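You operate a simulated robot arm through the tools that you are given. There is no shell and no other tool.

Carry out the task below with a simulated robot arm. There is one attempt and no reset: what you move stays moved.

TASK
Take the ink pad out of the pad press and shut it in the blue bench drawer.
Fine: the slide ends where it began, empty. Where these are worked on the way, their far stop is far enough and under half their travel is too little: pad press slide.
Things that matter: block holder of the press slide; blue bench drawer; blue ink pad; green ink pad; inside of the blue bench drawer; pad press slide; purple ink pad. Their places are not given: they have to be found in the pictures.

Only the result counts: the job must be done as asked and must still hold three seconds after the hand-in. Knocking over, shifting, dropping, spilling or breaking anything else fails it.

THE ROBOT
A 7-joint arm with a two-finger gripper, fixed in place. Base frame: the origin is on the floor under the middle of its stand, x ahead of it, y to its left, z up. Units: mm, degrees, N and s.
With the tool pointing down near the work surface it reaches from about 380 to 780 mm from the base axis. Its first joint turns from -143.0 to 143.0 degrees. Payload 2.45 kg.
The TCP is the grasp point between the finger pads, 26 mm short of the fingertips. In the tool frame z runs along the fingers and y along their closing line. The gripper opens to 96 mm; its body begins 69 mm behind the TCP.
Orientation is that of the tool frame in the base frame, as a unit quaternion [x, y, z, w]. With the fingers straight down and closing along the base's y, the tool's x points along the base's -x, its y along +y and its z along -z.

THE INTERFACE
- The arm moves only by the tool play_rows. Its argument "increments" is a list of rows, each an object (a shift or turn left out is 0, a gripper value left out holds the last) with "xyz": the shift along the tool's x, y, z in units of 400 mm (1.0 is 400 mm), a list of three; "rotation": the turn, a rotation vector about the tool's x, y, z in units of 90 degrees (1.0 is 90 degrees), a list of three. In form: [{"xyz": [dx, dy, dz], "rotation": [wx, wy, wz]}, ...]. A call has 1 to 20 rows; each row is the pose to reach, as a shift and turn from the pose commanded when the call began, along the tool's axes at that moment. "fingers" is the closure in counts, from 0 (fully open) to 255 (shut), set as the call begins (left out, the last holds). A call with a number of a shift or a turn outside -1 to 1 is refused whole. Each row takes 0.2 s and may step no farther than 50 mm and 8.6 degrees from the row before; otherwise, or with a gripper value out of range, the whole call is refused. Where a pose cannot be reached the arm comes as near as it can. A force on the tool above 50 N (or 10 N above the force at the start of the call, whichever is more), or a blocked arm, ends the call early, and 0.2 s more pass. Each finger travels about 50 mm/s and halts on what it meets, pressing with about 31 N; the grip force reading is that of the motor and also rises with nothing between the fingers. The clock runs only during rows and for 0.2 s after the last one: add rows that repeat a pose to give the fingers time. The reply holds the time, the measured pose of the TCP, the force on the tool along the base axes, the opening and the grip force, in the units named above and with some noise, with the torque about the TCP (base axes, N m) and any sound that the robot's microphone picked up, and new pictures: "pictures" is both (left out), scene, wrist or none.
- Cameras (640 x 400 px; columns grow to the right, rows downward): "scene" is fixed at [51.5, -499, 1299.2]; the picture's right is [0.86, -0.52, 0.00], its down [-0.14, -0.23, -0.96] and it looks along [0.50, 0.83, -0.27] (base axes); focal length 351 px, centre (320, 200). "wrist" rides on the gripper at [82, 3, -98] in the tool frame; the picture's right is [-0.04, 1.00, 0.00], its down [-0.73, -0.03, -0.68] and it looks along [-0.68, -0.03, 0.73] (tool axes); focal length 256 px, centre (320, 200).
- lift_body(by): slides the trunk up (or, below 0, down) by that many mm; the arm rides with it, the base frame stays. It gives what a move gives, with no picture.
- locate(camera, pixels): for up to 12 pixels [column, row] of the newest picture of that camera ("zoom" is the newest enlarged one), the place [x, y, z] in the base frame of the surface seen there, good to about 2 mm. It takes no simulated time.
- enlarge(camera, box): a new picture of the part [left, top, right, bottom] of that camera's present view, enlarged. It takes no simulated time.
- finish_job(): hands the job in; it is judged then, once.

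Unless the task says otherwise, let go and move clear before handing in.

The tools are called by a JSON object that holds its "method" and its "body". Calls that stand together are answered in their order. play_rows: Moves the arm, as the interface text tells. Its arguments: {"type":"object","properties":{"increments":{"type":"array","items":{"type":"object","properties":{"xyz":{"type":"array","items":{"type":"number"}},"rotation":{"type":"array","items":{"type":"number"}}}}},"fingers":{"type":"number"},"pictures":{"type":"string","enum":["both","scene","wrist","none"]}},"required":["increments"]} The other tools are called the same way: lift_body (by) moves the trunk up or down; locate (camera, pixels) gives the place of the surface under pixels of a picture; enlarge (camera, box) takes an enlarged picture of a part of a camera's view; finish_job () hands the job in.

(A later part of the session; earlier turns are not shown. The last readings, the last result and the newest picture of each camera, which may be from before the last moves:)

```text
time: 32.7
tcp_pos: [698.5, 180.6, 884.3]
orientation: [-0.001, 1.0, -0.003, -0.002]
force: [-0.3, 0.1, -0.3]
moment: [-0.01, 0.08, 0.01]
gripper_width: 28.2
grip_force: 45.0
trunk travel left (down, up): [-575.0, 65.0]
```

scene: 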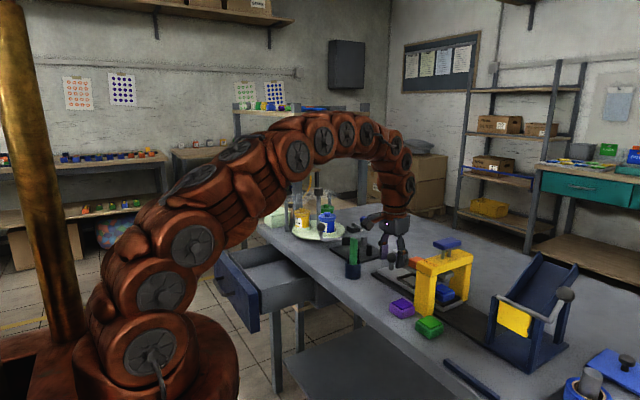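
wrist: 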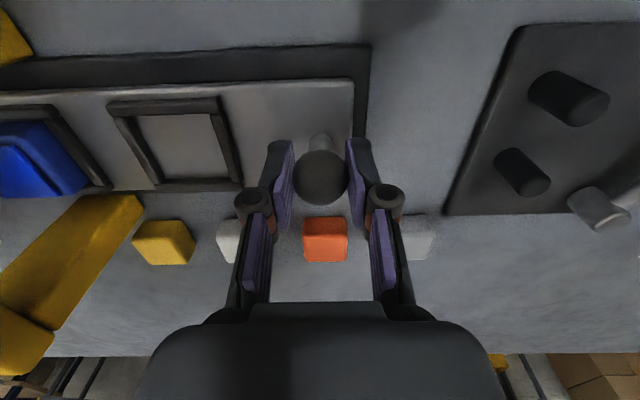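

Knob gripped (28 mm) with no net side force; note home position is TCP y≈180. Now push −y gently by 30 mm.

{"method": "play_rows", "body": {"increments": [{"xyz": [0, -0.015, 0]}, {"xyz": [0, -0.03, 0]}, {"xyz": [0, -0.045, 0]}, {"xyz": [0, -0.06, 0]}, {"xyz": [0, -0.075, 0]}], "pictures": "both"}}

```text
time: 33.9
tcp_pos: [699.6, 150.6, 884.0]
orientation: [-0.001, 1.0, -0.002, -0.003]
force: [-18.4, 0.4, -9.3]
moment: [0.1, 0.87, 0.04]
gripper_width: 28.3
grip_force: 45.0
trunk travel left (down, up): [-575.0, 65.0]
```

scene: 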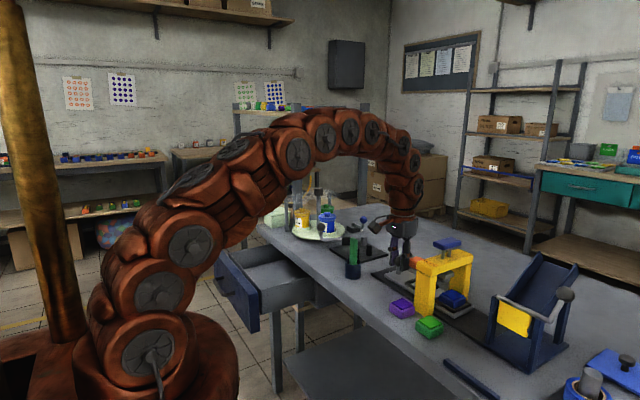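
wrist: 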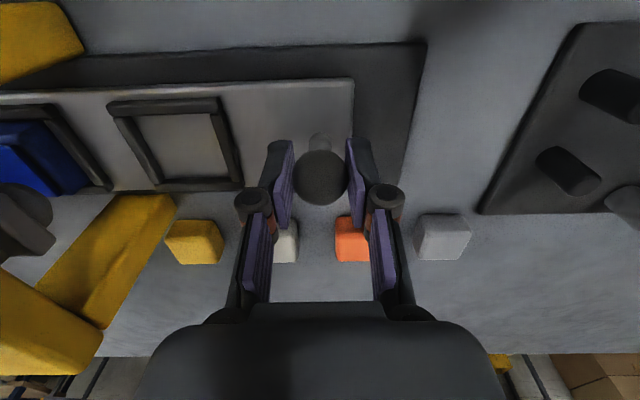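

The slide moves freely with the knob (pad now at the far-left of the wrist view). A −18 N x-force says I'm ~1 mm off in x; I'll correct that and continue 50 mm.

{"method": "play_rows", "body": {"increments": [{"xyz": [0.003, -0.015, 0]}, {"xyz": [0.003, -0.03, 0]}, {"xyz": [0.004, -0.045, 0]}, {"xyz": [0.004, -0.06, 0]}, {"xyz": [0.005, -0.075, 0]}, {"xyz": [0.005, -0.09, 0]}, {"xyz": [0.006, -0.105, 0]}, {"xyz": [0.006, -0.12, 0]}], "pictures": "both"}}

```text
time: 35.7
tcp_pos: [699.4, 102.4, 883.6]
orientation: [0.0, 1.0, -0.002, -0.002]
force: [9.1, 0.1, -18.0]
moment: [0.02, -0.24, 0.02]
gripper_width: 28.2
grip_force: 45.7
trunk travel left (down, up): [-575.0, 65.0]
```

scene: 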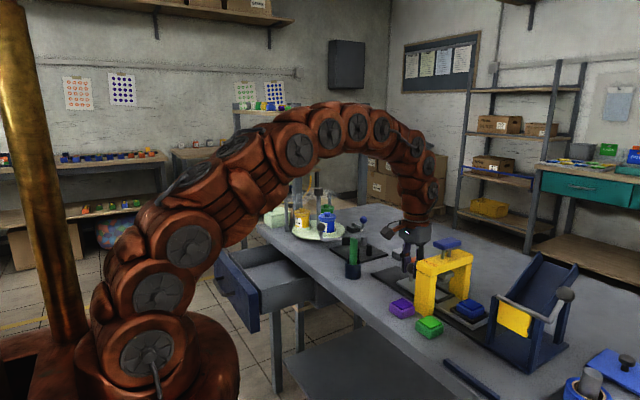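
wrist: 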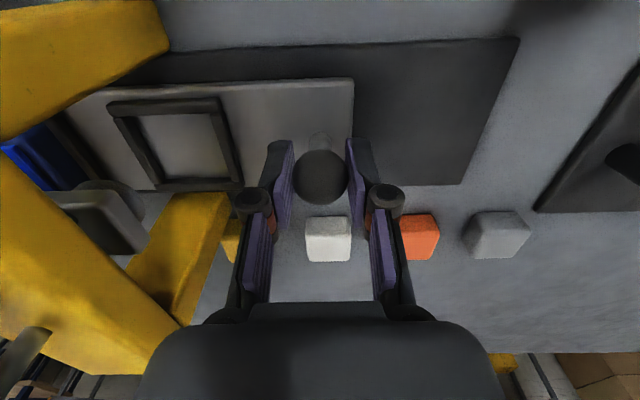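

Pad is now emerging on the ramp side at (470,308) in the scene. I'll continue slowly toward the expected far stop near y≈85.

{"method": "play_rows", "body": {"increments": [{"xyz": [-0.001, -0.01, 0.001]}, {"xyz": [-0.001, -0.02, 0.001]}, {"xyz": [-0.001, -0.03, 0.001]}, {"xyz": [-0.001, -0.04, 0.001]}, {"xyz": [-0.001, -0.05, 0.001]}], "pictures": "both"}}

```text
time: 36.9
tcp_pos: [699.8, 85.4, 884.4]
orientation: [-0.001, 1.0, -0.002, -0.002]
force: [0.9, 12.7, -18.6]
moment: [0.02, 0.56, -0.2]
gripper_width: 28.4
grip_force: 45.4
trunk travel left (down, up): [-575.0, 65.0]
```

scene: 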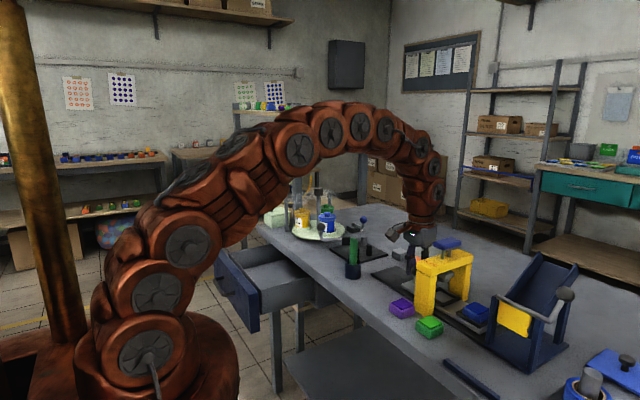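
wrist: 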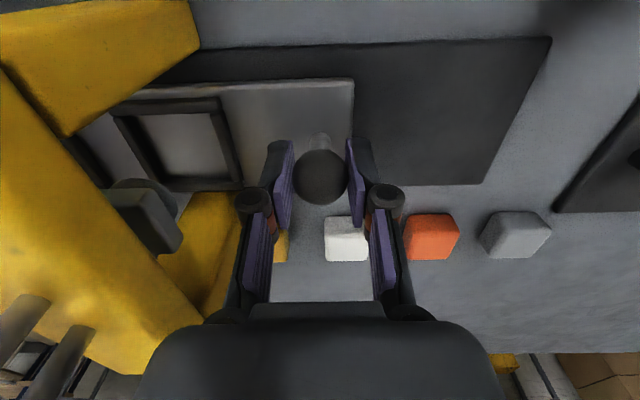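

A +12.7 N y-force appeared at y≈85: the far stop. I'll press 2 mm further to confirm.

{"method": "play_rows", "body": {"increments": [{"xyz": [0, -0.004, 0]}, {"xyz": [0, -0.008, 0]}], "pictures": "none"}}

```text
time: 37.5
tcp_pos: [698.8, 86.2, 883.4]
orientation: [-0.002, 1.0, -0.002, -0.001]
force: [-1.1, 43.5, -20.9]
moment: [0.22, -0.29, 0.22]
gripper_width: 28.5
grip_force: 45.2
trunk travel left (down, up): [-575.0, 65.0]
```

The stop is confirmed at y≈86 (43 N). I'll relax the push, then open to release the knob.

{"method": "play_rows", "body": {"increments": [{"xyz": [0, 0.006, 0]}, {"xyz": [0, 0.012, 0]}], "pictures": "none"}}

{"method": "play_rows", "body": {"increments": [{}, {}, {}], "fingers": 140, "pictures": "wrist"}}

```text
time: 38.1
tcp_pos: [699.4, 84.7, 884.1]
orientation: [0.001, 1.0, -0.003, -0.003]
force: [1.1, 25.1, -20.0]
moment: [0.35, -0.29, -0.1]
gripper_width: 28.2
grip_force: 45.1
trunk travel left (down, up): [-575.0, 65.0]
```

```text
time: 38.9
tcp_pos: [697.5, 83.3, 885.4]
orientation: [0.0, 1.0, -0.003, -0.001]
force: [-0.5, -1.0, 0.5]
moment: [-0.03, 0.0, -0.02]
gripper_width: 43.1
grip_force: 0.1
trunk travel left (down, up): [-575.0, 65.0]
```

wrist: 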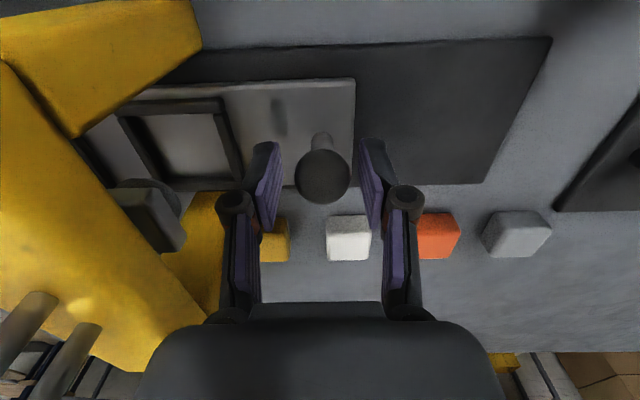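

Fingers are open around the knob and the slide stays put. I rise straight up to z≈1085, then pass above the press to y≈−92.

{"method": "play_rows", "body": {"increments": [{"xyz": [0, 0, -0.08]}, {"xyz": [0, 0, -0.18]}, {"xyz": [0, 0, -0.28]}, {"xyz": [0, 0, -0.38]}, {"xyz": [0, 0, -0.5]}, {"xyz": [0, -0.1, -0.5]}, {"xyz": [0, -0.2, -0.5]}, {"xyz": [0, -0.3, -0.5]}, {"xyz": [0, -0.4, -0.5]}, {"xyz": [0, -0.438, -0.5]}], "pictures": "both"}}

```text
time: 41.1
tcp_pos: [700.5, -88.9, 1085.3]
orientation: [-0.001, 1.0, -0.002, -0.001]
force: [0.0, 0.6, 0.0]
moment: [0.03, 0.01, -0.01]
gripper_width: 43.6
grip_force: 0.1
trunk travel left (down, up): [-575.0, 65.0]
```

scene: 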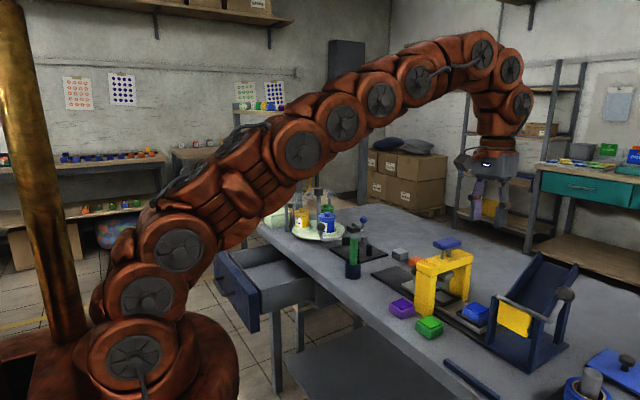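
wrist: 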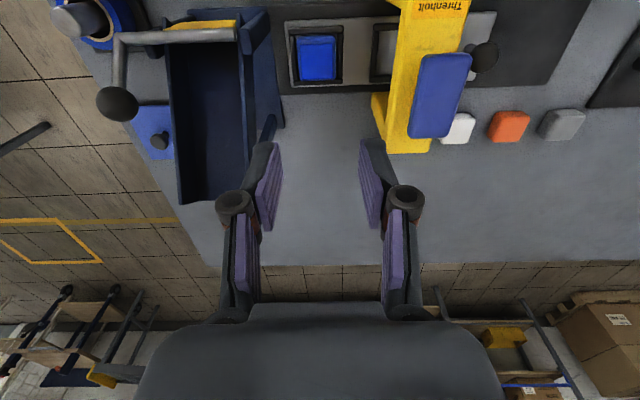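

The blue pad at (316,57) is now clear of the arch, in its dark frame between ramp and press. I'll zoom and measure it and the neighbouring obstacles.

{"method": "enlarge", "body": {"camera": "wrist", "box": [220, 0, 440, 140]}}

{"method": "locate", "body": {"camera": "wrist", "pixels": [[316, 57], [300, 57], [333, 57], [316, 39], [316, 76], [290, 55], [340, 55], [316, 26], [316, 85], [268, 20], [272, 100], [390, 60]]}}

{"method": "enlarge", "body": {"camera": "scene", "box": [430, 270, 530, 350]}}

```text
2.86 times, centred on (330, 70) of wrist
```

zoom: 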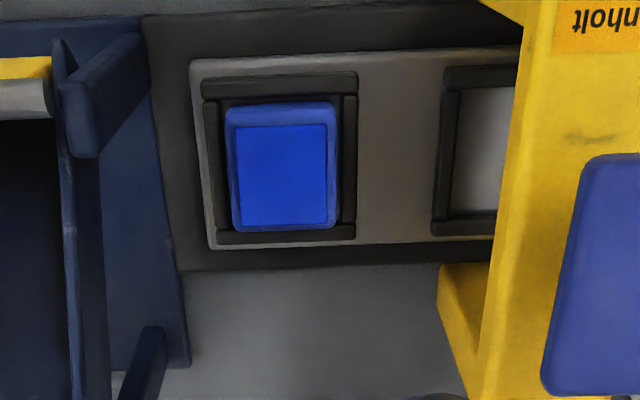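

```text
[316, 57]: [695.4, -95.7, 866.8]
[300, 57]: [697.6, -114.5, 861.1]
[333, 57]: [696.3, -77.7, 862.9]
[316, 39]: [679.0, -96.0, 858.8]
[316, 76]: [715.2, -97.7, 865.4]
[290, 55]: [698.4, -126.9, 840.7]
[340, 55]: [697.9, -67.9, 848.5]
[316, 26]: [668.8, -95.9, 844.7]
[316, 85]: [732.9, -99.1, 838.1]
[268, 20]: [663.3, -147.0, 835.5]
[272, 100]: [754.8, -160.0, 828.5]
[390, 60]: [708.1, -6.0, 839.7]
```

```text
5.00 times, centred on (480, 310) of scene
```

zoom: 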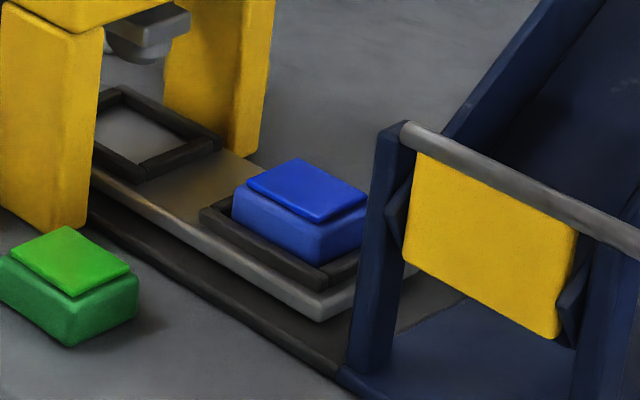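

Pad spans about x 677–719, y −118 to −73, top z≈866; frame top z≈848. I'll check the ramp's posts and wall nearest the left finger.

{"method": "locate", "body": {"camera": "wrist", "pixels": [[253, 33], [245, 30], [268, 14], [262, 30], [250, 52], [268, 122], [255, 60], [243, 60], [275, 60], [240, 22], [262, 100], [392, 95]]}}

{"method": "locate", "body": {"camera": "zoom", "pixels": [[400, 130], [375, 150], [360, 360], [390, 340], [460, 120], [405, 200], [300, 185], [275, 235], [330, 262], [235, 205], [300, 160], [365, 240]]}}

```text
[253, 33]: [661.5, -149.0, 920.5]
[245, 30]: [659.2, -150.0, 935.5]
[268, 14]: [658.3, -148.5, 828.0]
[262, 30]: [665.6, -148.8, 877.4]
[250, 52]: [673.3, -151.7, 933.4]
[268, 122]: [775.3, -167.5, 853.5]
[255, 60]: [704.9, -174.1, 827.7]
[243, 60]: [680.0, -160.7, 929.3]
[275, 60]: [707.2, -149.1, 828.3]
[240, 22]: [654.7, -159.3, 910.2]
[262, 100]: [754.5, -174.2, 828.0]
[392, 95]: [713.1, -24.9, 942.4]
```

```text
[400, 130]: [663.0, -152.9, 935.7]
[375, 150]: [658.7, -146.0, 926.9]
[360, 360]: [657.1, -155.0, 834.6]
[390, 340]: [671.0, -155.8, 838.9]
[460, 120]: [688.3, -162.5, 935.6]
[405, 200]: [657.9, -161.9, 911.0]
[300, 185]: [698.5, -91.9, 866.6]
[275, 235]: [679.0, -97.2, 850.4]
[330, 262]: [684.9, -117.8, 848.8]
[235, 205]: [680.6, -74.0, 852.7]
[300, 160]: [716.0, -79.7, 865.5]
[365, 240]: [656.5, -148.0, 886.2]
```

The post (x 655–675, y≤−146) and wall (y≈−160) leave room for fingers opened to ~62 mm. I'll descend to z≈900 above the pad with the fingers set to that opening.

{"method": "play_rows", "body": {"increments": [{"xyz": [0.003, -0.015, 0.05]}, {"xyz": [0.006, -0.015, 0.15]}, {"xyz": [0.006, -0.015, 0.25]}, {"xyz": [0.006, -0.015, 0.35]}, {"xyz": [0.006, -0.015, 0.42]}, {"xyz": [0.006, -0.015, 0.4625]}, {"xyz": [0.006, -0.015, 0.4625]}], "fingers": 90, "pictures": "both"}}

```text
time: 42.7
tcp_pos: [696.0, -97.9, 900.6]
orientation: [-0.001, 1.0, -0.003, -0.002]
force: [-1.1, 0.0, 0.6]
moment: [0.02, 0.0, 0.0]
gripper_width: 61.9
grip_force: 0.0
trunk travel left (down, up): [-575.0, 65.0]
```

scene: 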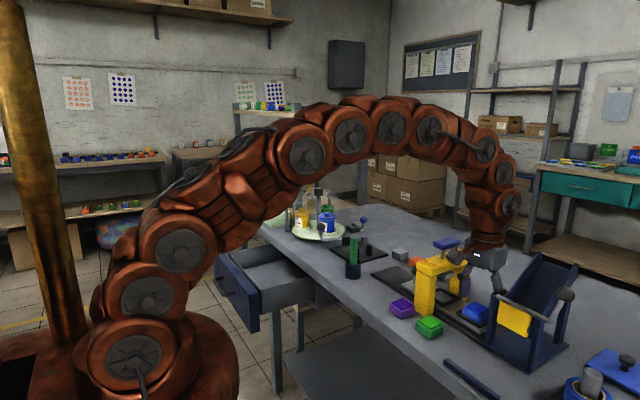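
wrist: 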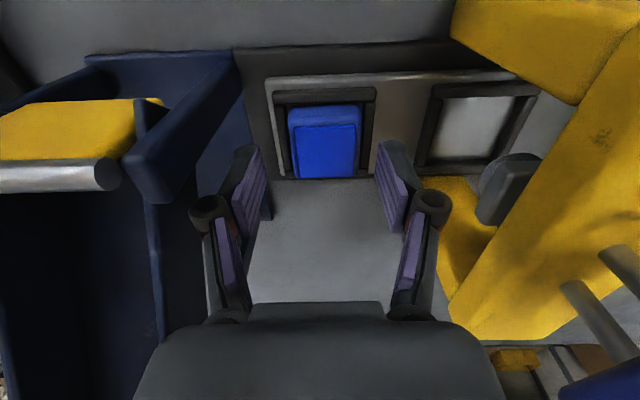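

The pad at (325,140) lies between the fingertips. I'll remeasure it at this closer range before the final descent.

{"method": "locate", "body": {"camera": "wrist", "pixels": [[325, 115], [292, 145], [358, 145], [325, 148], [325, 172], [325, 108], [281, 140], [368, 140], [255, 165], [388, 165], [325, 92], [340, 182]]}}

{"method": "enlarge", "body": {"camera": "wrist", "box": [200, 60, 460, 240]}}

```text
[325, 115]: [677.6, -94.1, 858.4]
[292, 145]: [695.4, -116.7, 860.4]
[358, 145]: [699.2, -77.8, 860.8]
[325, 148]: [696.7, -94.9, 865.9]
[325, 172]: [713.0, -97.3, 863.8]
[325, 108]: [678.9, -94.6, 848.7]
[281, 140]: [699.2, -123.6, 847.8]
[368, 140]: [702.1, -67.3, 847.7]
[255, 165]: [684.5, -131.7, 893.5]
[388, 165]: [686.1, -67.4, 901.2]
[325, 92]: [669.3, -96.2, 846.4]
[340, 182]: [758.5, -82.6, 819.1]
```

```text
2.22 times, centred on (330, 150) of wrist
```

zoom: 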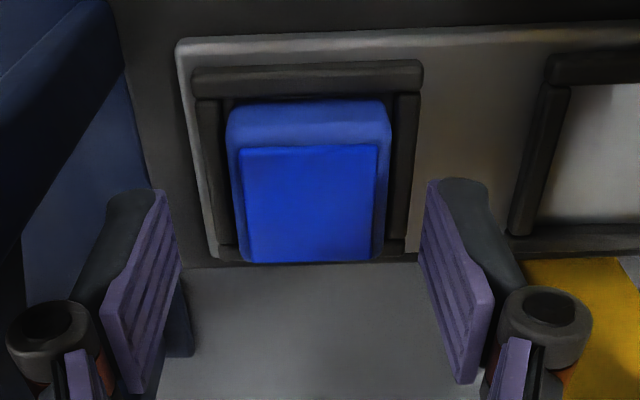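

Pad centre ≈ (697.5,−97): I'm already aligned. Descend 24 mm slowly.

{"method": "play_rows", "body": {"increments": [{"xyz": [-0.002, 0.002, 0.02]}, {"xyz": [-0.003, 0.002, 0.04]}, {"xyz": [-0.003, 0.002, 0.052]}, {"xyz": [-0.003, 0.002, 0.06]}], "pictures": "both"}}

```text
time: 43.7
tcp_pos: [697.5, -96.3, 876.8]
orientation: [0.0, 1.0, -0.003, -0.001]
force: [-0.4, -0.3, 0.8]
moment: [-0.03, -0.04, 0.01]
gripper_width: 62.0
grip_force: 0.1
trunk travel left (down, up): [-575.0, 65.0]
```

scene: 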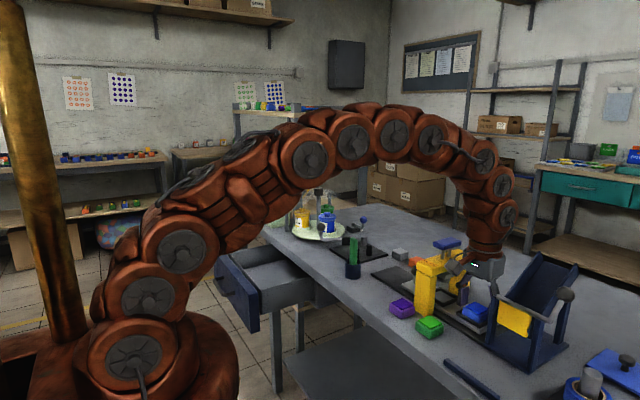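
wrist: 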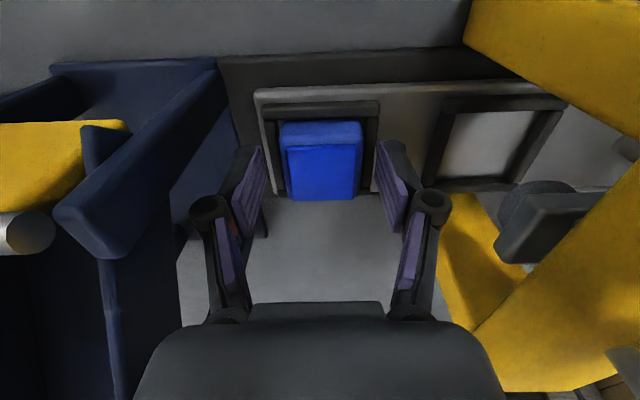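

In place with no contact; the tips are around z≈851, just above the frame. Close on the pad.

{"method": "play_rows", "body": {"increments": [{}, {}, {}, {}], "fingers": 255, "pictures": "wrist"}}

{"method": "enlarge", "body": {"camera": "wrist", "box": [200, 80, 460, 260]}}

```text
time: 44.7
tcp_pos: [696.7, -96.5, 876.6]
orientation: [-0.002, 1.0, -0.002, -0.001]
force: [0.6, 1.5, 0.9]
moment: [0.01, -0.03, -0.03]
gripper_width: 43.1
grip_force: 31.4
trunk travel left (down, up): [-575.0, 65.0]
```

wrist: 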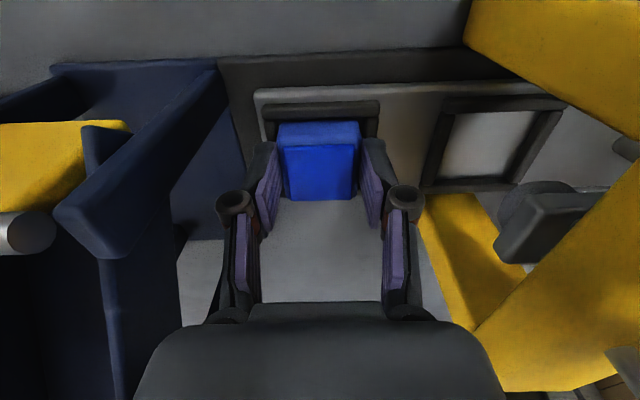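

```text
2.22 times, centred on (330, 170) of wrist
```

zoom: 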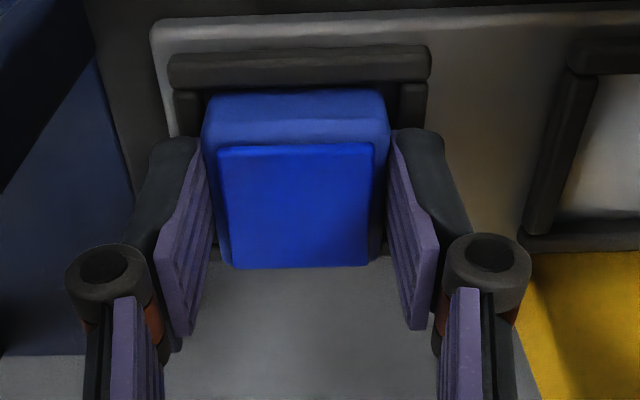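

The pad is held at 43 mm width. Lift slowly and check that it comes out while the slide stays.

{"method": "play_rows", "body": {"increments": [{"xyz": [0, 0, -0.015]}, {"xyz": [0, 0, -0.04]}, {"xyz": [0, 0, -0.075]}, {"xyz": [0, 0, -0.12]}], "pictures": "both"}}

```text
time: 45.7
tcp_pos: [697.6, -94.9, 925.6]
orientation: [-0.001, 1.0, -0.001, -0.001]
force: [-0.7, 0.5, -1.0]
moment: [0.01, -0.03, 0.03]
gripper_width: 43.3
grip_force: 31.0
trunk travel left (down, up): [-575.0, 65.0]
```

scene: 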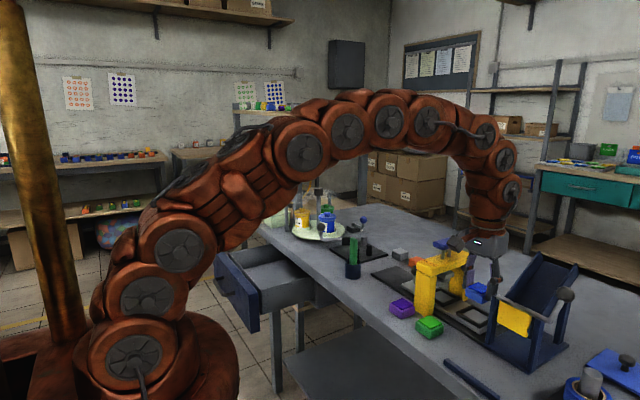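
wrist: 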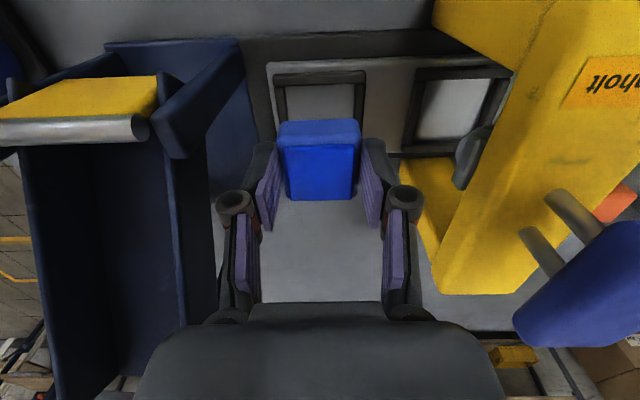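

The pad is out and the frame below is empty at (320,95). Before carrying it across, I'll check the shelf unit near the drawer for clearance.

{"method": "locate", "body": {"camera": "scene", "pixels": [[296, 130], [296, 160], [290, 112], [365, 112], [238, 150], [352, 240], [355, 228], [268, 180], [300, 215], [318, 190], [364, 215], [240, 112]]}}

```text
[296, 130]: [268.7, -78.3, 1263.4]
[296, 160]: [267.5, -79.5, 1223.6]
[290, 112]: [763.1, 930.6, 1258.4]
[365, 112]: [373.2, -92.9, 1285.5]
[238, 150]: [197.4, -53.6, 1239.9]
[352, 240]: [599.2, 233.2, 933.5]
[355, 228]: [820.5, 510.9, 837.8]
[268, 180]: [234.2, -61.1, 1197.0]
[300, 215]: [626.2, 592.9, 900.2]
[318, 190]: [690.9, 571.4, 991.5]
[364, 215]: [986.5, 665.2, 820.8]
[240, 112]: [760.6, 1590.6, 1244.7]
```

The shelves are well behind (y>900); the path at z≈1080 is clear. Raise and carry the pad toward the drawer, first leg.

{"method": "play_rows", "body": {"increments": [{"xyz": [0, 0, -0.08]}, {"xyz": [0, 0, -0.18]}, {"xyz": [0, 0, -0.28]}, {"xyz": [0, 0, -0.3875]}, {"xyz": [0.03, 0.08, -0.3875]}, {"xyz": [0.06, 0.16, -0.3875]}, {"xyz": [0.09, 0.24, -0.3875]}, {"xyz": [0.12, 0.32, -0.3875]}, {"xyz": [0.15, 0.4, -0.3875]}, {"xyz": [0.18, 0.48, -0.3875]}, {"xyz": [0.21, 0.56, -0.3875]}, {"xyz": [0.24, 0.64, -0.3875]}, {"xyz": [0.27, 0.72, -0.3875]}, {"xyz": [0.3, 0.8, -0.3875]}], "pictures": "scene"}}

```text
time: 48.7
tcp_pos: [576.5, 224.7, 1079.8]
orientation: [-0.001, 1.0, -0.003, -0.002]
force: [-0.6, 0.0, -0.7]
moment: [0.0, 0.01, 0.0]
gripper_width: 43.0
grip_force: 31.2
trunk travel left (down, up): [-575.0, 65.0]
```

scene: 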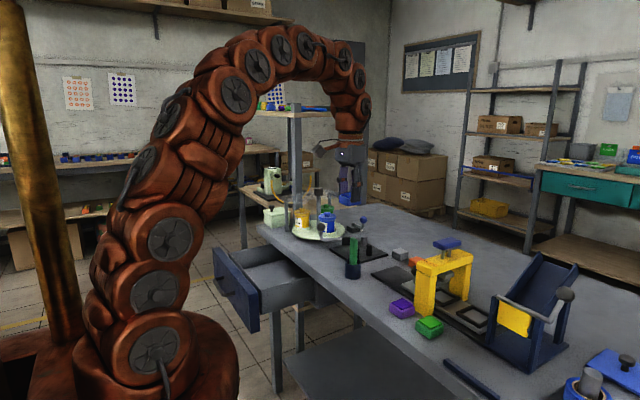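

Pad still held (43 mm). Second leg to above the drawer at about (455,547), then down to z≈880.

{"method": "play_rows", "body": {"increments": [{"xyz": [0.038, 0.1, 0]}, {"xyz": [0.076, 0.2, 0]}, {"xyz": [0.114, 0.3, 0]}, {"xyz": [0.152, 0.4, 0]}, {"xyz": [0.19, 0.5, 0]}, {"xyz": [0.228, 0.6, 0]}, {"xyz": [0.266, 0.7, 0]}, {"xyz": [0.304, 0.806, 0]}, {"xyz": [0.304, 0.806, 0.1]}, {"xyz": [0.304, 0.806, 0.2]}, {"xyz": [0.304, 0.806, 0.3]}, {"xyz": [0.304, 0.806, 0.4]}, {"xyz": [0.304, 0.806, 0.5]}], "pictures": "both"}}

```text
time: 51.5
tcp_pos: [455.7, 546.8, 876.9]
orientation: [-0.001, 1.0, -0.002, -0.001]
force: [-0.1, 0.7, -1.1]
moment: [0.0, -0.03, -0.03]
gripper_width: 43.1
grip_force: 31.2
out of reach, approached as far as the arm can: row 8
trunk travel left (down, up): [-575.0, 65.0]
```

scene: 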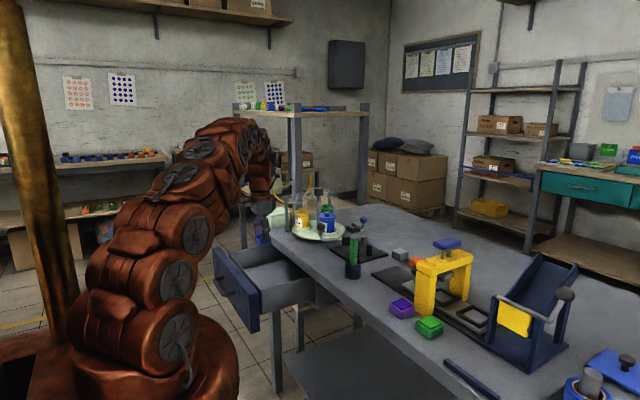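
wrist: 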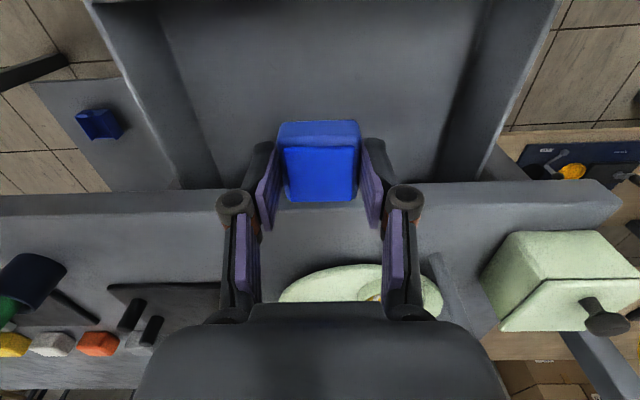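

Centred over the drawer interior with good margins. The pad's underside is ~36 mm below the TCP and the floor is z≈684, so contact should come near TCP z≈720; descend to 728 first.

{"method": "play_rows", "body": {"increments": [{"xyz": [0, 0, 0.08]}, {"xyz": [0, 0, 0.16]}, {"xyz": [0, 0, 0.24]}, {"xyz": [0, 0, 0.31]}, {"xyz": [0, 0, 0.35]}, {"xyz": [0, 0, 0.372]}], "pictures": "both"}}

```text
time: 52.9
tcp_pos: [454.7, 545.1, 729.0]
orientation: [-0.001, 1.0, -0.002, -0.002]
force: [0.0, 0.8, 0.3]
moment: [0.01, 0.02, -0.01]
gripper_width: 42.8
grip_force: 30.8
trunk travel left (down, up): [-575.0, 65.0]
```

scene: 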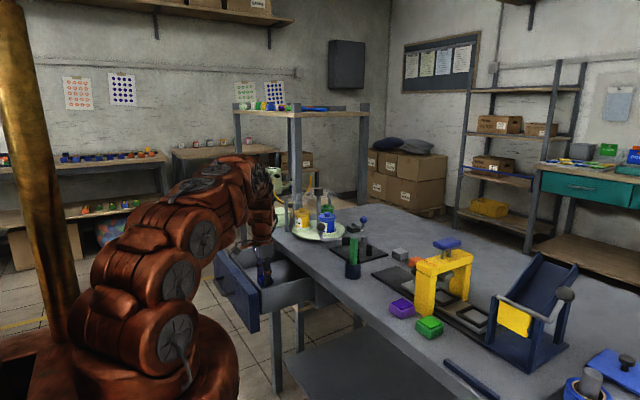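
wrist: 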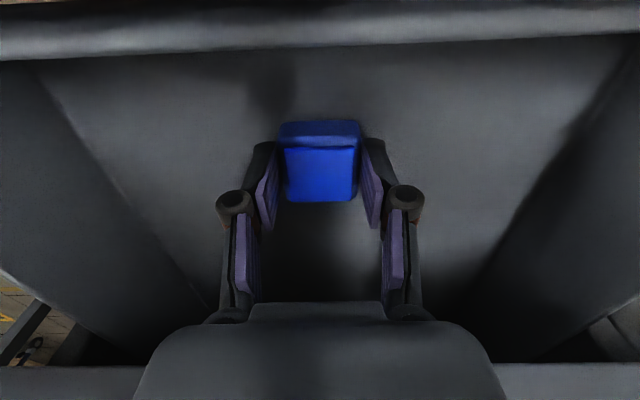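

The pad is just above the drawer floor with no contact. Lower in small steps until it touches.

{"method": "play_rows", "body": {"increments": [{"xyz": [0, 0, 0.006]}, {"xyz": [0, 0, 0.012]}, {"xyz": [0, 0, 0.018]}, {"xyz": [0, 0, 0.022]}], "pictures": "none"}}

```text
time: 53.9
tcp_pos: [454.6, 545.8, 720.6]
orientation: [-0.001, 1.0, -0.002, -0.001]
force: [-0.9, -0.7, 4.4]
moment: [0.05, 0.02, -0.01]
gripper_width: 43.0
grip_force: 31.0
trunk travel left (down, up): [-575.0, 65.0]
```

A light 4 N contact: the pad rests on the floor. Release and rise straight up.

{"method": "play_rows", "body": {"increments": [{}, {}, {}], "fingers": 90, "pictures": "wrist"}}

{"method": "play_rows", "body": {"increments": [{"xyz": [0, 0, -0.03]}, {"xyz": [0, 0, -0.1]}, {"xyz": [0, 0, -0.2]}, {"xyz": [0, 0, -0.3]}, {"xyz": [0, 0, -0.4]}, {"xyz": [0, 0, -0.5]}, {"xyz": [0, 0, -0.6]}], "pictures": "both"}}

```text
time: 54.7
tcp_pos: [453.7, 545.7, 719.0]
orientation: [0.0, 1.0, -0.003, -0.002]
force: [-0.3, 0.5, 0.2]
moment: [0.0, 0.0, -0.02]
gripper_width: 62.4
grip_force: 0.0
trunk travel left (down, up): [-575.0, 65.0]
```

wrist: 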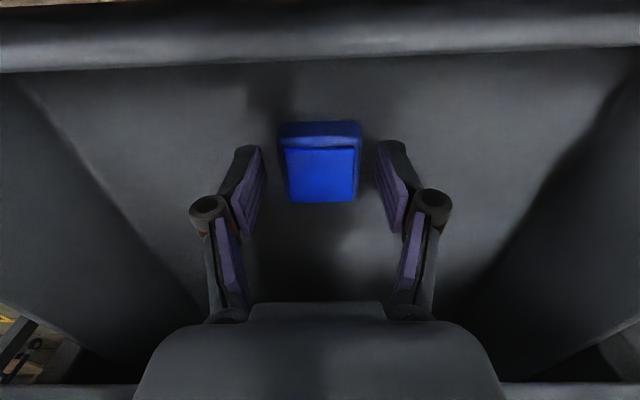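

```text
time: 56.3
tcp_pos: [454.6, 545.2, 960.3]
orientation: [-0.002, 1.0, -0.003, -0.001]
force: [0.0, 0.3, 0.2]
moment: [0.01, 0.03, 0.02]
gripper_width: 62.1
grip_force: 0.0
trunk travel left (down, up): [-575.0, 65.0]
```

scene: 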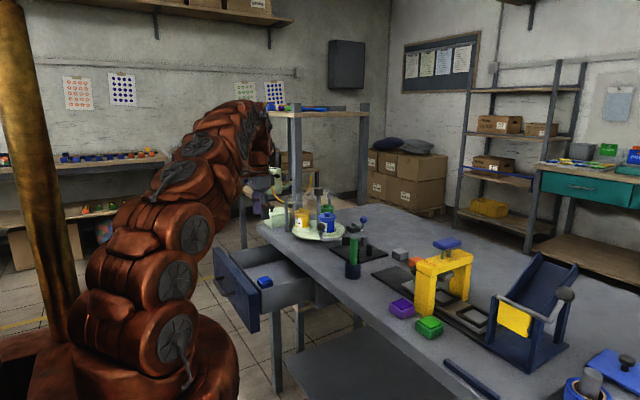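
wrist: 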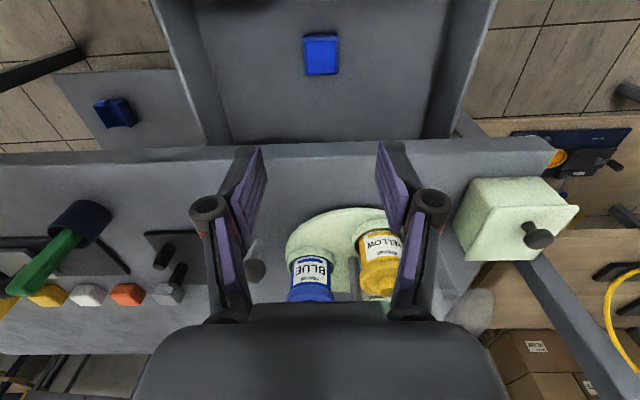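

The blue pad lies flat inside the drawer at (321,54) in the wrist view. Next I close the drawer: move in front of its panel with the fingers shut, and descend so the tips sit just above handle level.

{"method": "play_rows", "body": {"increments": [{"xyz": [0.1, 0.002, 0]}, {"xyz": [0.2, 0.004, 0]}, {"xyz": [0.3, 0.005, 0]}, {"xyz": [0.42, 0.005, 0]}, {"xyz": [0.42, 0.005, 0.1]}, {"xyz": [0.42, 0.005, 0.2]}, {"xyz": [0.42, 0.005, 0.3]}, {"xyz": [0.42, 0.005, 0.39]}, {"xyz": [0.42, 0.005, 0.45]}], "fingers": 255, "pictures": "both"}}

```text
time: 58.3
tcp_pos: [286.6, 548.8, 780.8]
orientation: [-0.001, 1.0, -0.002, -0.002]
force: [0.2, 0.5, 0.1]
moment: [-0.03, -0.05, 0.0]
gripper_width: 0.0
grip_force: 28.3
trunk travel left (down, up): [-575.0, 65.0]
```

scene: 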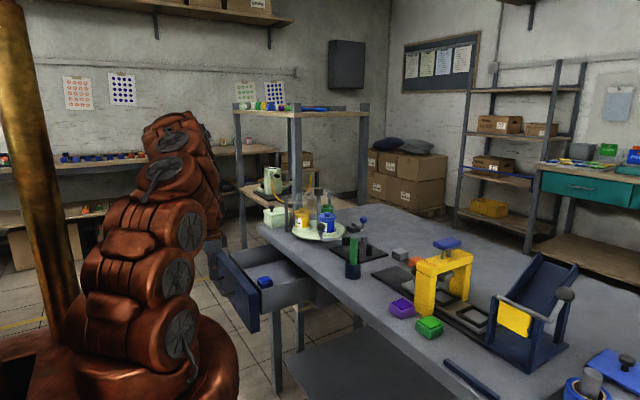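
wrist: 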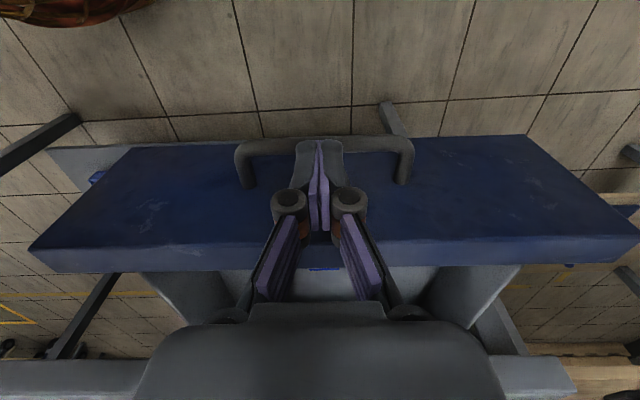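

Fingertips are in front of the panel above the handle. I push +x steadily and watch the force; first to x≈420.

{"method": "play_rows", "body": {"increments": [{"xyz": [-0.04, 0, 0]}, {"xyz": [-0.07, 0, 0]}, {"xyz": [-0.09, 0, 0]}, {"xyz": [-0.11, 0, 0]}, {"xyz": [-0.135, 0, 0]}, {"xyz": [-0.16, 0, 0]}, {"xyz": [-0.185, 0, 0]}, {"xyz": [-0.21, 0, 0]}, {"xyz": [-0.235, 0, 0]}, {"xyz": [-0.26, 0, 0]}, {"xyz": [-0.285, 0, 0]}, {"xyz": [-0.31, 0, 0]}, {"xyz": [-0.335, 0, 0]}], "pictures": "both"}}

{"method": "locate", "body": {"camera": "scene", "pixels": [[305, 238], [320, 240], [292, 232], [335, 237], [300, 222], [326, 225]]}}

```text
time: 61.1
tcp_pos: [420.9, 548.7, 779.2]
orientation: [0.0, 1.0, -0.004, -0.002]
force: [0.2, -0.4, 0.7]
moment: [0.05, 0.0, -0.02]
gripper_width: 0.0
grip_force: 28.2
trunk travel left (down, up): [-575.0, 65.0]
```

scene: 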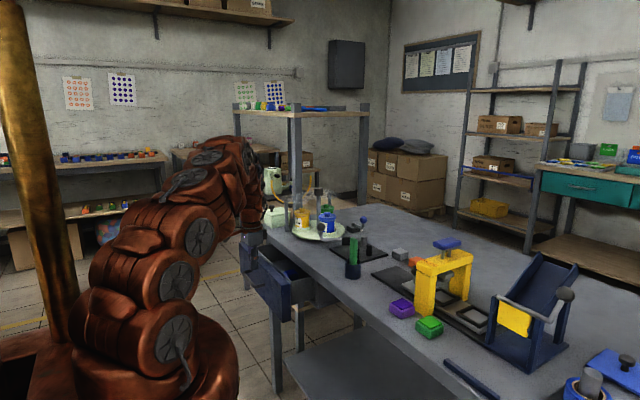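
wrist: 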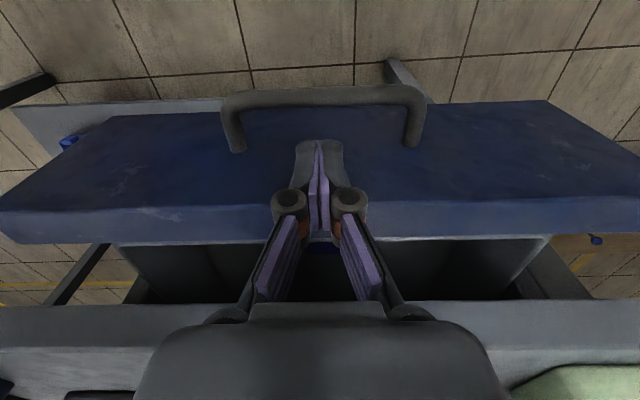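

```text
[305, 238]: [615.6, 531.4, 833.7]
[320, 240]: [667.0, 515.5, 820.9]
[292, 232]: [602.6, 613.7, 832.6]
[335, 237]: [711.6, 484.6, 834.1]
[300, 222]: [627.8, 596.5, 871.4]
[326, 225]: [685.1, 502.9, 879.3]
```

The drawer slides in easily with the pad riding along; the tray's edge is at x≈600, clear of my body. Continue to x≈505.

{"method": "play_rows", "body": {"increments": [{"xyz": [-0.025, 0, 0]}, {"xyz": [-0.05, 0, 0]}, {"xyz": [-0.075, 0, 0]}, {"xyz": [-0.1, 0, 0]}, {"xyz": [-0.125, 0, 0]}, {"xyz": [-0.15, 0, 0]}, {"xyz": [-0.175, 0, 0]}, {"xyz": [-0.195, 0, 0]}, {"xyz": [-0.21, 0, 0]}], "pictures": "both"}}

```text
time: 63.1
tcp_pos: [504.2, 548.4, 780.5]
orientation: [0.0, 1.0, -0.002, -0.001]
force: [-0.3, -0.2, -0.4]
moment: [0.01, 0.01, 0.03]
gripper_width: 0.0
grip_force: 28.7
trunk travel left (down, up): [-575.0, 65.0]
```

scene: 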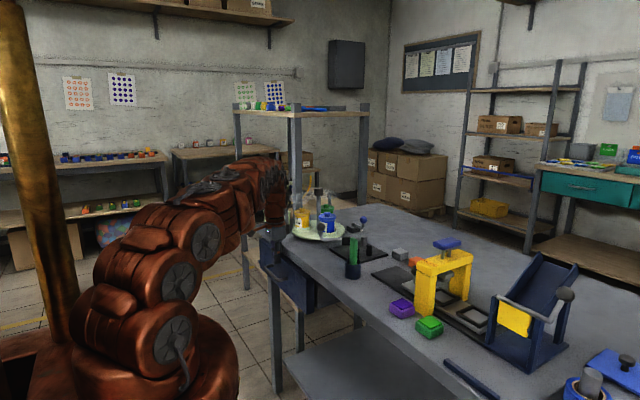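
wrist: 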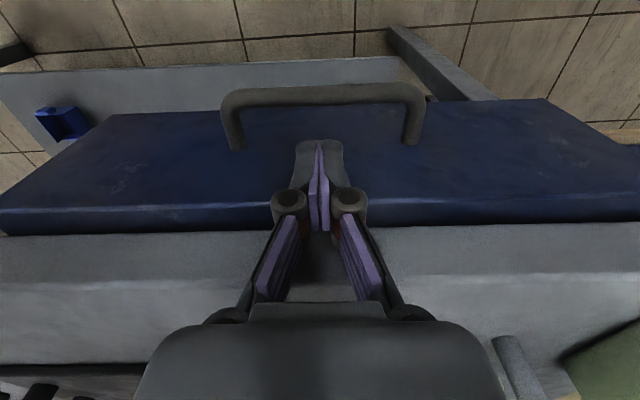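

Nearly shut. I'll measure how far the panel still is from its original x≈527.

{"method": "locate", "body": {"camera": "wrist", "pixels": [[150, 160], [500, 150], [150, 200], [500, 195], [250, 190], [400, 185], [150, 250], [450, 250], [120, 225], [500, 218]]}}

```text
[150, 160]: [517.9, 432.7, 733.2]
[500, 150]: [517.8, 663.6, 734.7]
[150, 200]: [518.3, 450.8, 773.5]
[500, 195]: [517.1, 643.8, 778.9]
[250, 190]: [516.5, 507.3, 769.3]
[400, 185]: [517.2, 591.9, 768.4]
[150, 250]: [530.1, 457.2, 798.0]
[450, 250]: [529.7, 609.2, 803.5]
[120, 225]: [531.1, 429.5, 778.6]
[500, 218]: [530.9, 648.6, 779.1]
```

Panel is at x≈517.5, about 10 mm short. Push in 2–3 mm steps until it seats.

{"method": "play_rows", "body": {"increments": [{"xyz": [-0.007, 0, 0]}, {"xyz": [-0.013, 0, 0]}, {"xyz": [-0.019, 0, 0]}, {"xyz": [-0.024, 0, 0]}, {"xyz": [-0.028, 0, 0]}], "pictures": "wrist"}}

{"method": "locate", "body": {"camera": "wrist", "pixels": [[150, 160], [500, 150], [150, 195], [500, 190], [250, 185], [400, 180]]}}

```text
time: 64.3
tcp_pos: [514.2, 549.2, 779.5]
orientation: [-0.001, 1.0, -0.004, -0.003]
force: [-14.6, -7.1, 0.1]
moment: [0.01, -0.02, -0.11]
gripper_width: 6.3
grip_force: 27.9
trunk travel left (down, up): [-575.0, 65.0]
```

wrist: 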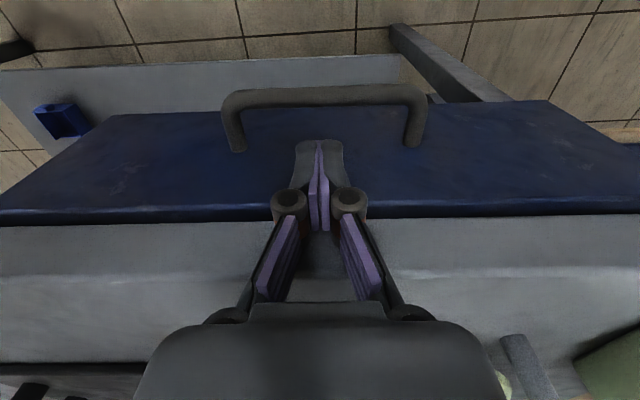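

```text
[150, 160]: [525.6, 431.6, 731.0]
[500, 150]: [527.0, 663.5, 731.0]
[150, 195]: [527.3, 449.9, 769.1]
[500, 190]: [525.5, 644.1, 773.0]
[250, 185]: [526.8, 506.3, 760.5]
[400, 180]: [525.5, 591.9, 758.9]
```

Panel is at x≈526.5 and a −15 N force shows it seating. One small extra push to be sure, then back off.

{"method": "play_rows", "body": {"increments": [{"xyz": [-0.004, 0, 0]}, {"xyz": [-0.007, 0, 0]}], "pictures": "none"}}

{"method": "locate", "body": {"camera": "wrist", "pixels": [[150, 160], [500, 150], [150, 195], [500, 190], [250, 185], [400, 180]]}}

```text
time: 65.1
tcp_pos: [513.3, 548.4, 778.5]
orientation: [-0.003, 1.0, -0.003, -0.006]
force: [-20.1, 0.6, 6.9]
moment: [0.22, -0.09, -0.06]
gripper_width: 6.0
grip_force: 28.9
trunk travel left (down, up): [-575.0, 65.0]
stopped in row 2: the force on the tool passed its limit at 51 N (the readings are from after the stop); the commanded pose is now the measured one
```

```text
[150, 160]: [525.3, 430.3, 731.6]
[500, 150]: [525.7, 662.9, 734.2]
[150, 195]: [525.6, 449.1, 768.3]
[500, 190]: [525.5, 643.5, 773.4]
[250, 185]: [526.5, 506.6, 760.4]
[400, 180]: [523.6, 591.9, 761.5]
```

The stop is confirmed at 51 N with the panel at its original place. Back off and rise.

{"method": "play_rows", "body": {"increments": [{"xyz": [0.02, 0, 0]}, {"xyz": [0.06, 0, 0]}, {"xyz": [0.12, 0, 0]}, {"xyz": [0.12, 0, -0.1]}, {"xyz": [0.12, 0, -0.2]}, {"xyz": [0.12, 0, -0.3]}, {"xyz": [0.12, 0, -0.4]}, {"xyz": [0.12, 0, -0.5]}, {"xyz": [0.12, 0, -0.6]}, {"xyz": [0.12, 0, -0.7]}, {"xyz": [0.12, 0, -0.75]}], "pictures": "both"}}

```text
time: 67.5
tcp_pos: [467.5, 545.3, 1063.5]
orientation: [-0.001, 1.0, -0.002, -0.004]
force: [-0.1, 0.5, 0.2]
moment: [0.07, 0.02, 0.0]
gripper_width: 0.3
grip_force: 28.0
out of reach, approached as far as the arm can: row 10, 11
trunk travel left (down, up): [-575.0, 65.0]
```

scene: 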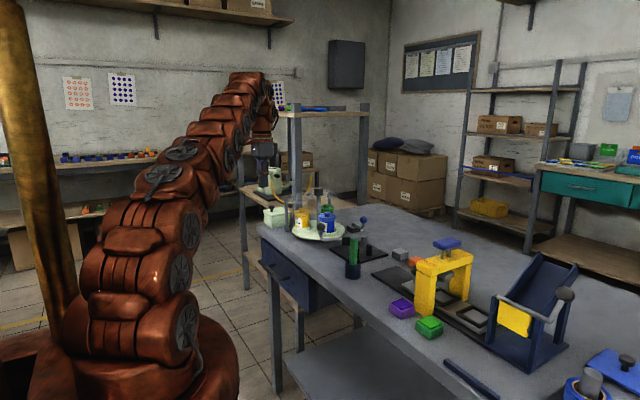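
wrist: 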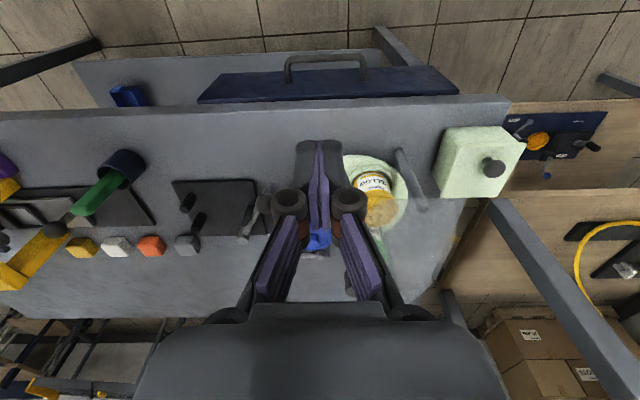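

The drawer is closed flush. Now back to the slide: travel toward the knob at its far position (~(699,85)).

{"method": "play_rows", "body": {"increments": [{"xyz": [-0.02, -0.08, -0.02]}, {"xyz": [-0.06, -0.17, -0.04]}, {"xyz": [-0.1, -0.26, -0.04]}, {"xyz": [-0.145, -0.35, -0.04]}, {"xyz": [-0.19, -0.44, -0.04]}, {"xyz": [-0.235, -0.53, -0.04]}, {"xyz": [-0.285, -0.62, -0.04]}, {"xyz": [-0.335, -0.71, -0.04]}, {"xyz": [-0.385, -0.8, -0.04]}], "fingers": 130, "pictures": "none"}}

```text
time: 69.5
tcp_pos: [622.1, 226.2, 1076.5]
orientation: [-0.002, 1.0, -0.004, -0.005]
force: [0.4, -0.3, 0.5]
moment: [0.0, -0.02, 0.01]
gripper_width: 47.0
grip_force: 0.1
trunk travel left (down, up): [-575.0, 65.0]
```

On the way at (622,226,1077). Continue to above the knob and look.

{"method": "play_rows", "body": {"increments": [{"xyz": [-0.048, -0.088, 0]}, {"xyz": [-0.096, -0.176, 0]}, {"xyz": [-0.144, -0.264, 0]}, {"xyz": [-0.19, -0.35, 0]}], "pictures": "both"}}

```text
time: 70.5
tcp_pos: [701.5, 87.0, 1078.7]
orientation: [-0.002, 1.0, -0.003, -0.003]
force: [0.9, 0.3, 0.3]
moment: [-0.06, -0.03, 0.01]
gripper_width: 46.9
grip_force: 0.0
trunk travel left (down, up): [-575.0, 65.0]
```

scene: 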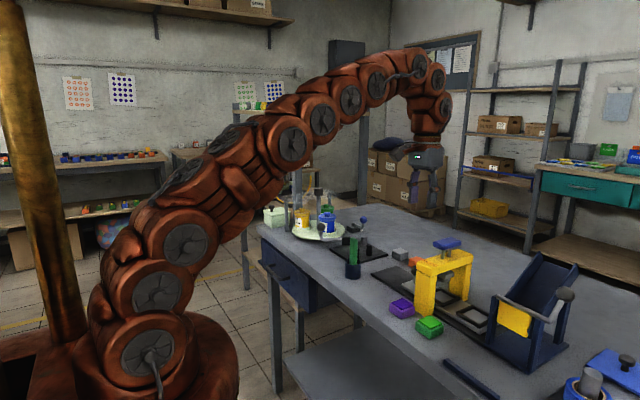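
wrist: 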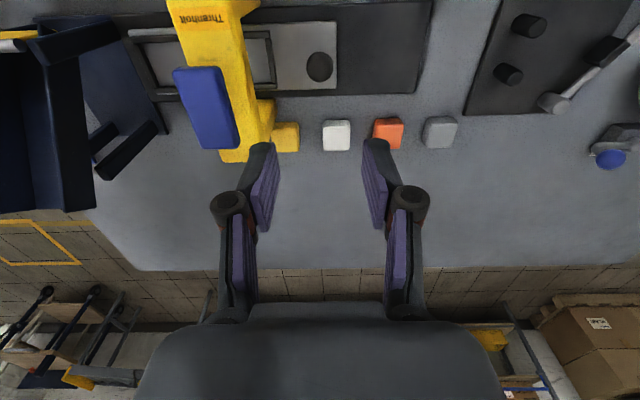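

{"method": "locate", "body": {"camera": "wrist", "pixels": [[320, 66], [309, 66], [331, 66], [320, 54], [320, 78], [335, 40], [165, 70], [428, 60]]}}

```text
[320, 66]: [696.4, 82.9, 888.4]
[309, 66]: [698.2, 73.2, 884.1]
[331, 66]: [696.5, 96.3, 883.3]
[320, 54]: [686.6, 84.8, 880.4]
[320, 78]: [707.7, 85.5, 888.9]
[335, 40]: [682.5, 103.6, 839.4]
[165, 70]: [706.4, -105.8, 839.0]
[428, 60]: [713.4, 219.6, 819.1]
```

Knob is at about (697.5,84.5,876), confirming 95 mm of travel. Descend around it.

{"method": "play_rows", "body": {"increments": [{"xyz": [0.0045, -0.003, 0.1]}, {"xyz": [0.0045, -0.003, 0.2]}, {"xyz": [0.0045, -0.003, 0.3]}, {"xyz": [0.0045, -0.003, 0.37]}, {"xyz": [0.0045, -0.003, 0.42]}], "pictures": "wrist"}}

```text
time: 71.7
tcp_pos: [696.1, 84.5, 908.8]
orientation: [-0.002, 1.0, -0.003, -0.004]
force: [0.0, 0.6, 0.6]
moment: [-0.04, 0.0, 0.0]
gripper_width: 47.0
grip_force: 0.1
trunk travel left (down, up): [-575.0, 65.0]
```

wrist: 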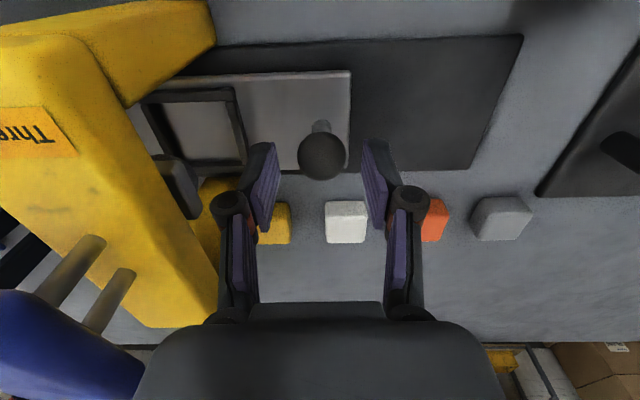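

Well centred around the knob at (321,155). Final 25 mm down, then close.

{"method": "play_rows", "body": {"increments": [{"xyz": [-0.004, 0.001, 0.03]}, {"xyz": [-0.005, 0.001, 0.0615]}, {"xyz": [-0.005, 0.001, 0.0615]}], "pictures": "none"}}

{"method": "play_rows", "body": {"increments": [{}, {}, {}, {}], "fingers": 255, "pictures": "wrist"}}

```text
time: 72.5
tcp_pos: [697.7, 83.6, 883.8]
orientation: [-0.001, 1.0, -0.004, -0.005]
force: [-0.1, 0.8, -1.0]
moment: [-0.01, 0.0, 0.0]
gripper_width: 46.8
grip_force: 0.1
trunk travel left (down, up): [-575.0, 65.0]
```

```text
time: 73.5
tcp_pos: [697.7, 83.7, 884.4]
orientation: [-0.001, 1.0, -0.003, -0.005]
force: [0.6, 20.7, 0.3]
moment: [0.28, 0.07, 0.1]
gripper_width: 28.4
grip_force: 44.5
trunk travel left (down, up): [-575.0, 65.0]
```

wrist: 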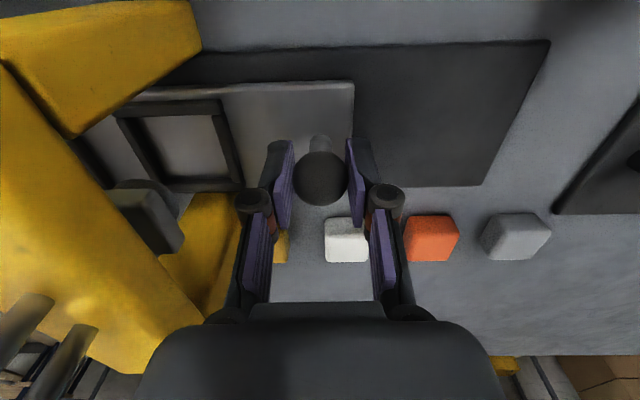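

Knob gripped again. Pull +y back 50 mm first, watching side force.

{"method": "play_rows", "body": {"increments": [{"xyz": [0, 0.02, 0]}, {"xyz": [0, 0.04, 0]}, {"xyz": [0, 0.06, 0]}, {"xyz": [0, 0.08, 0]}, {"xyz": [0, 0.1, 0]}, {"xyz": [0, 0.125, 0]}], "pictures": "scene"}}

```text
time: 74.9
tcp_pos: [697.9, 134.8, 884.6]
orientation: [-0.003, 1.0, -0.004, -0.006]
force: [-15.1, 1.0, -16.6]
moment: [-0.03, -0.28, 0.09]
gripper_width: 28.2
grip_force: 45.2
trunk travel left (down, up): [-575.0, 65.0]
```

scene: 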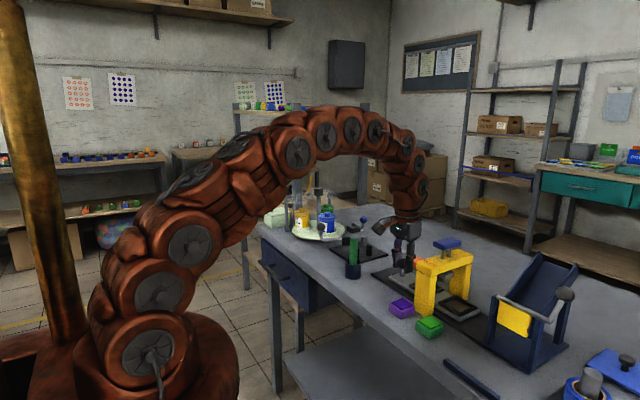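

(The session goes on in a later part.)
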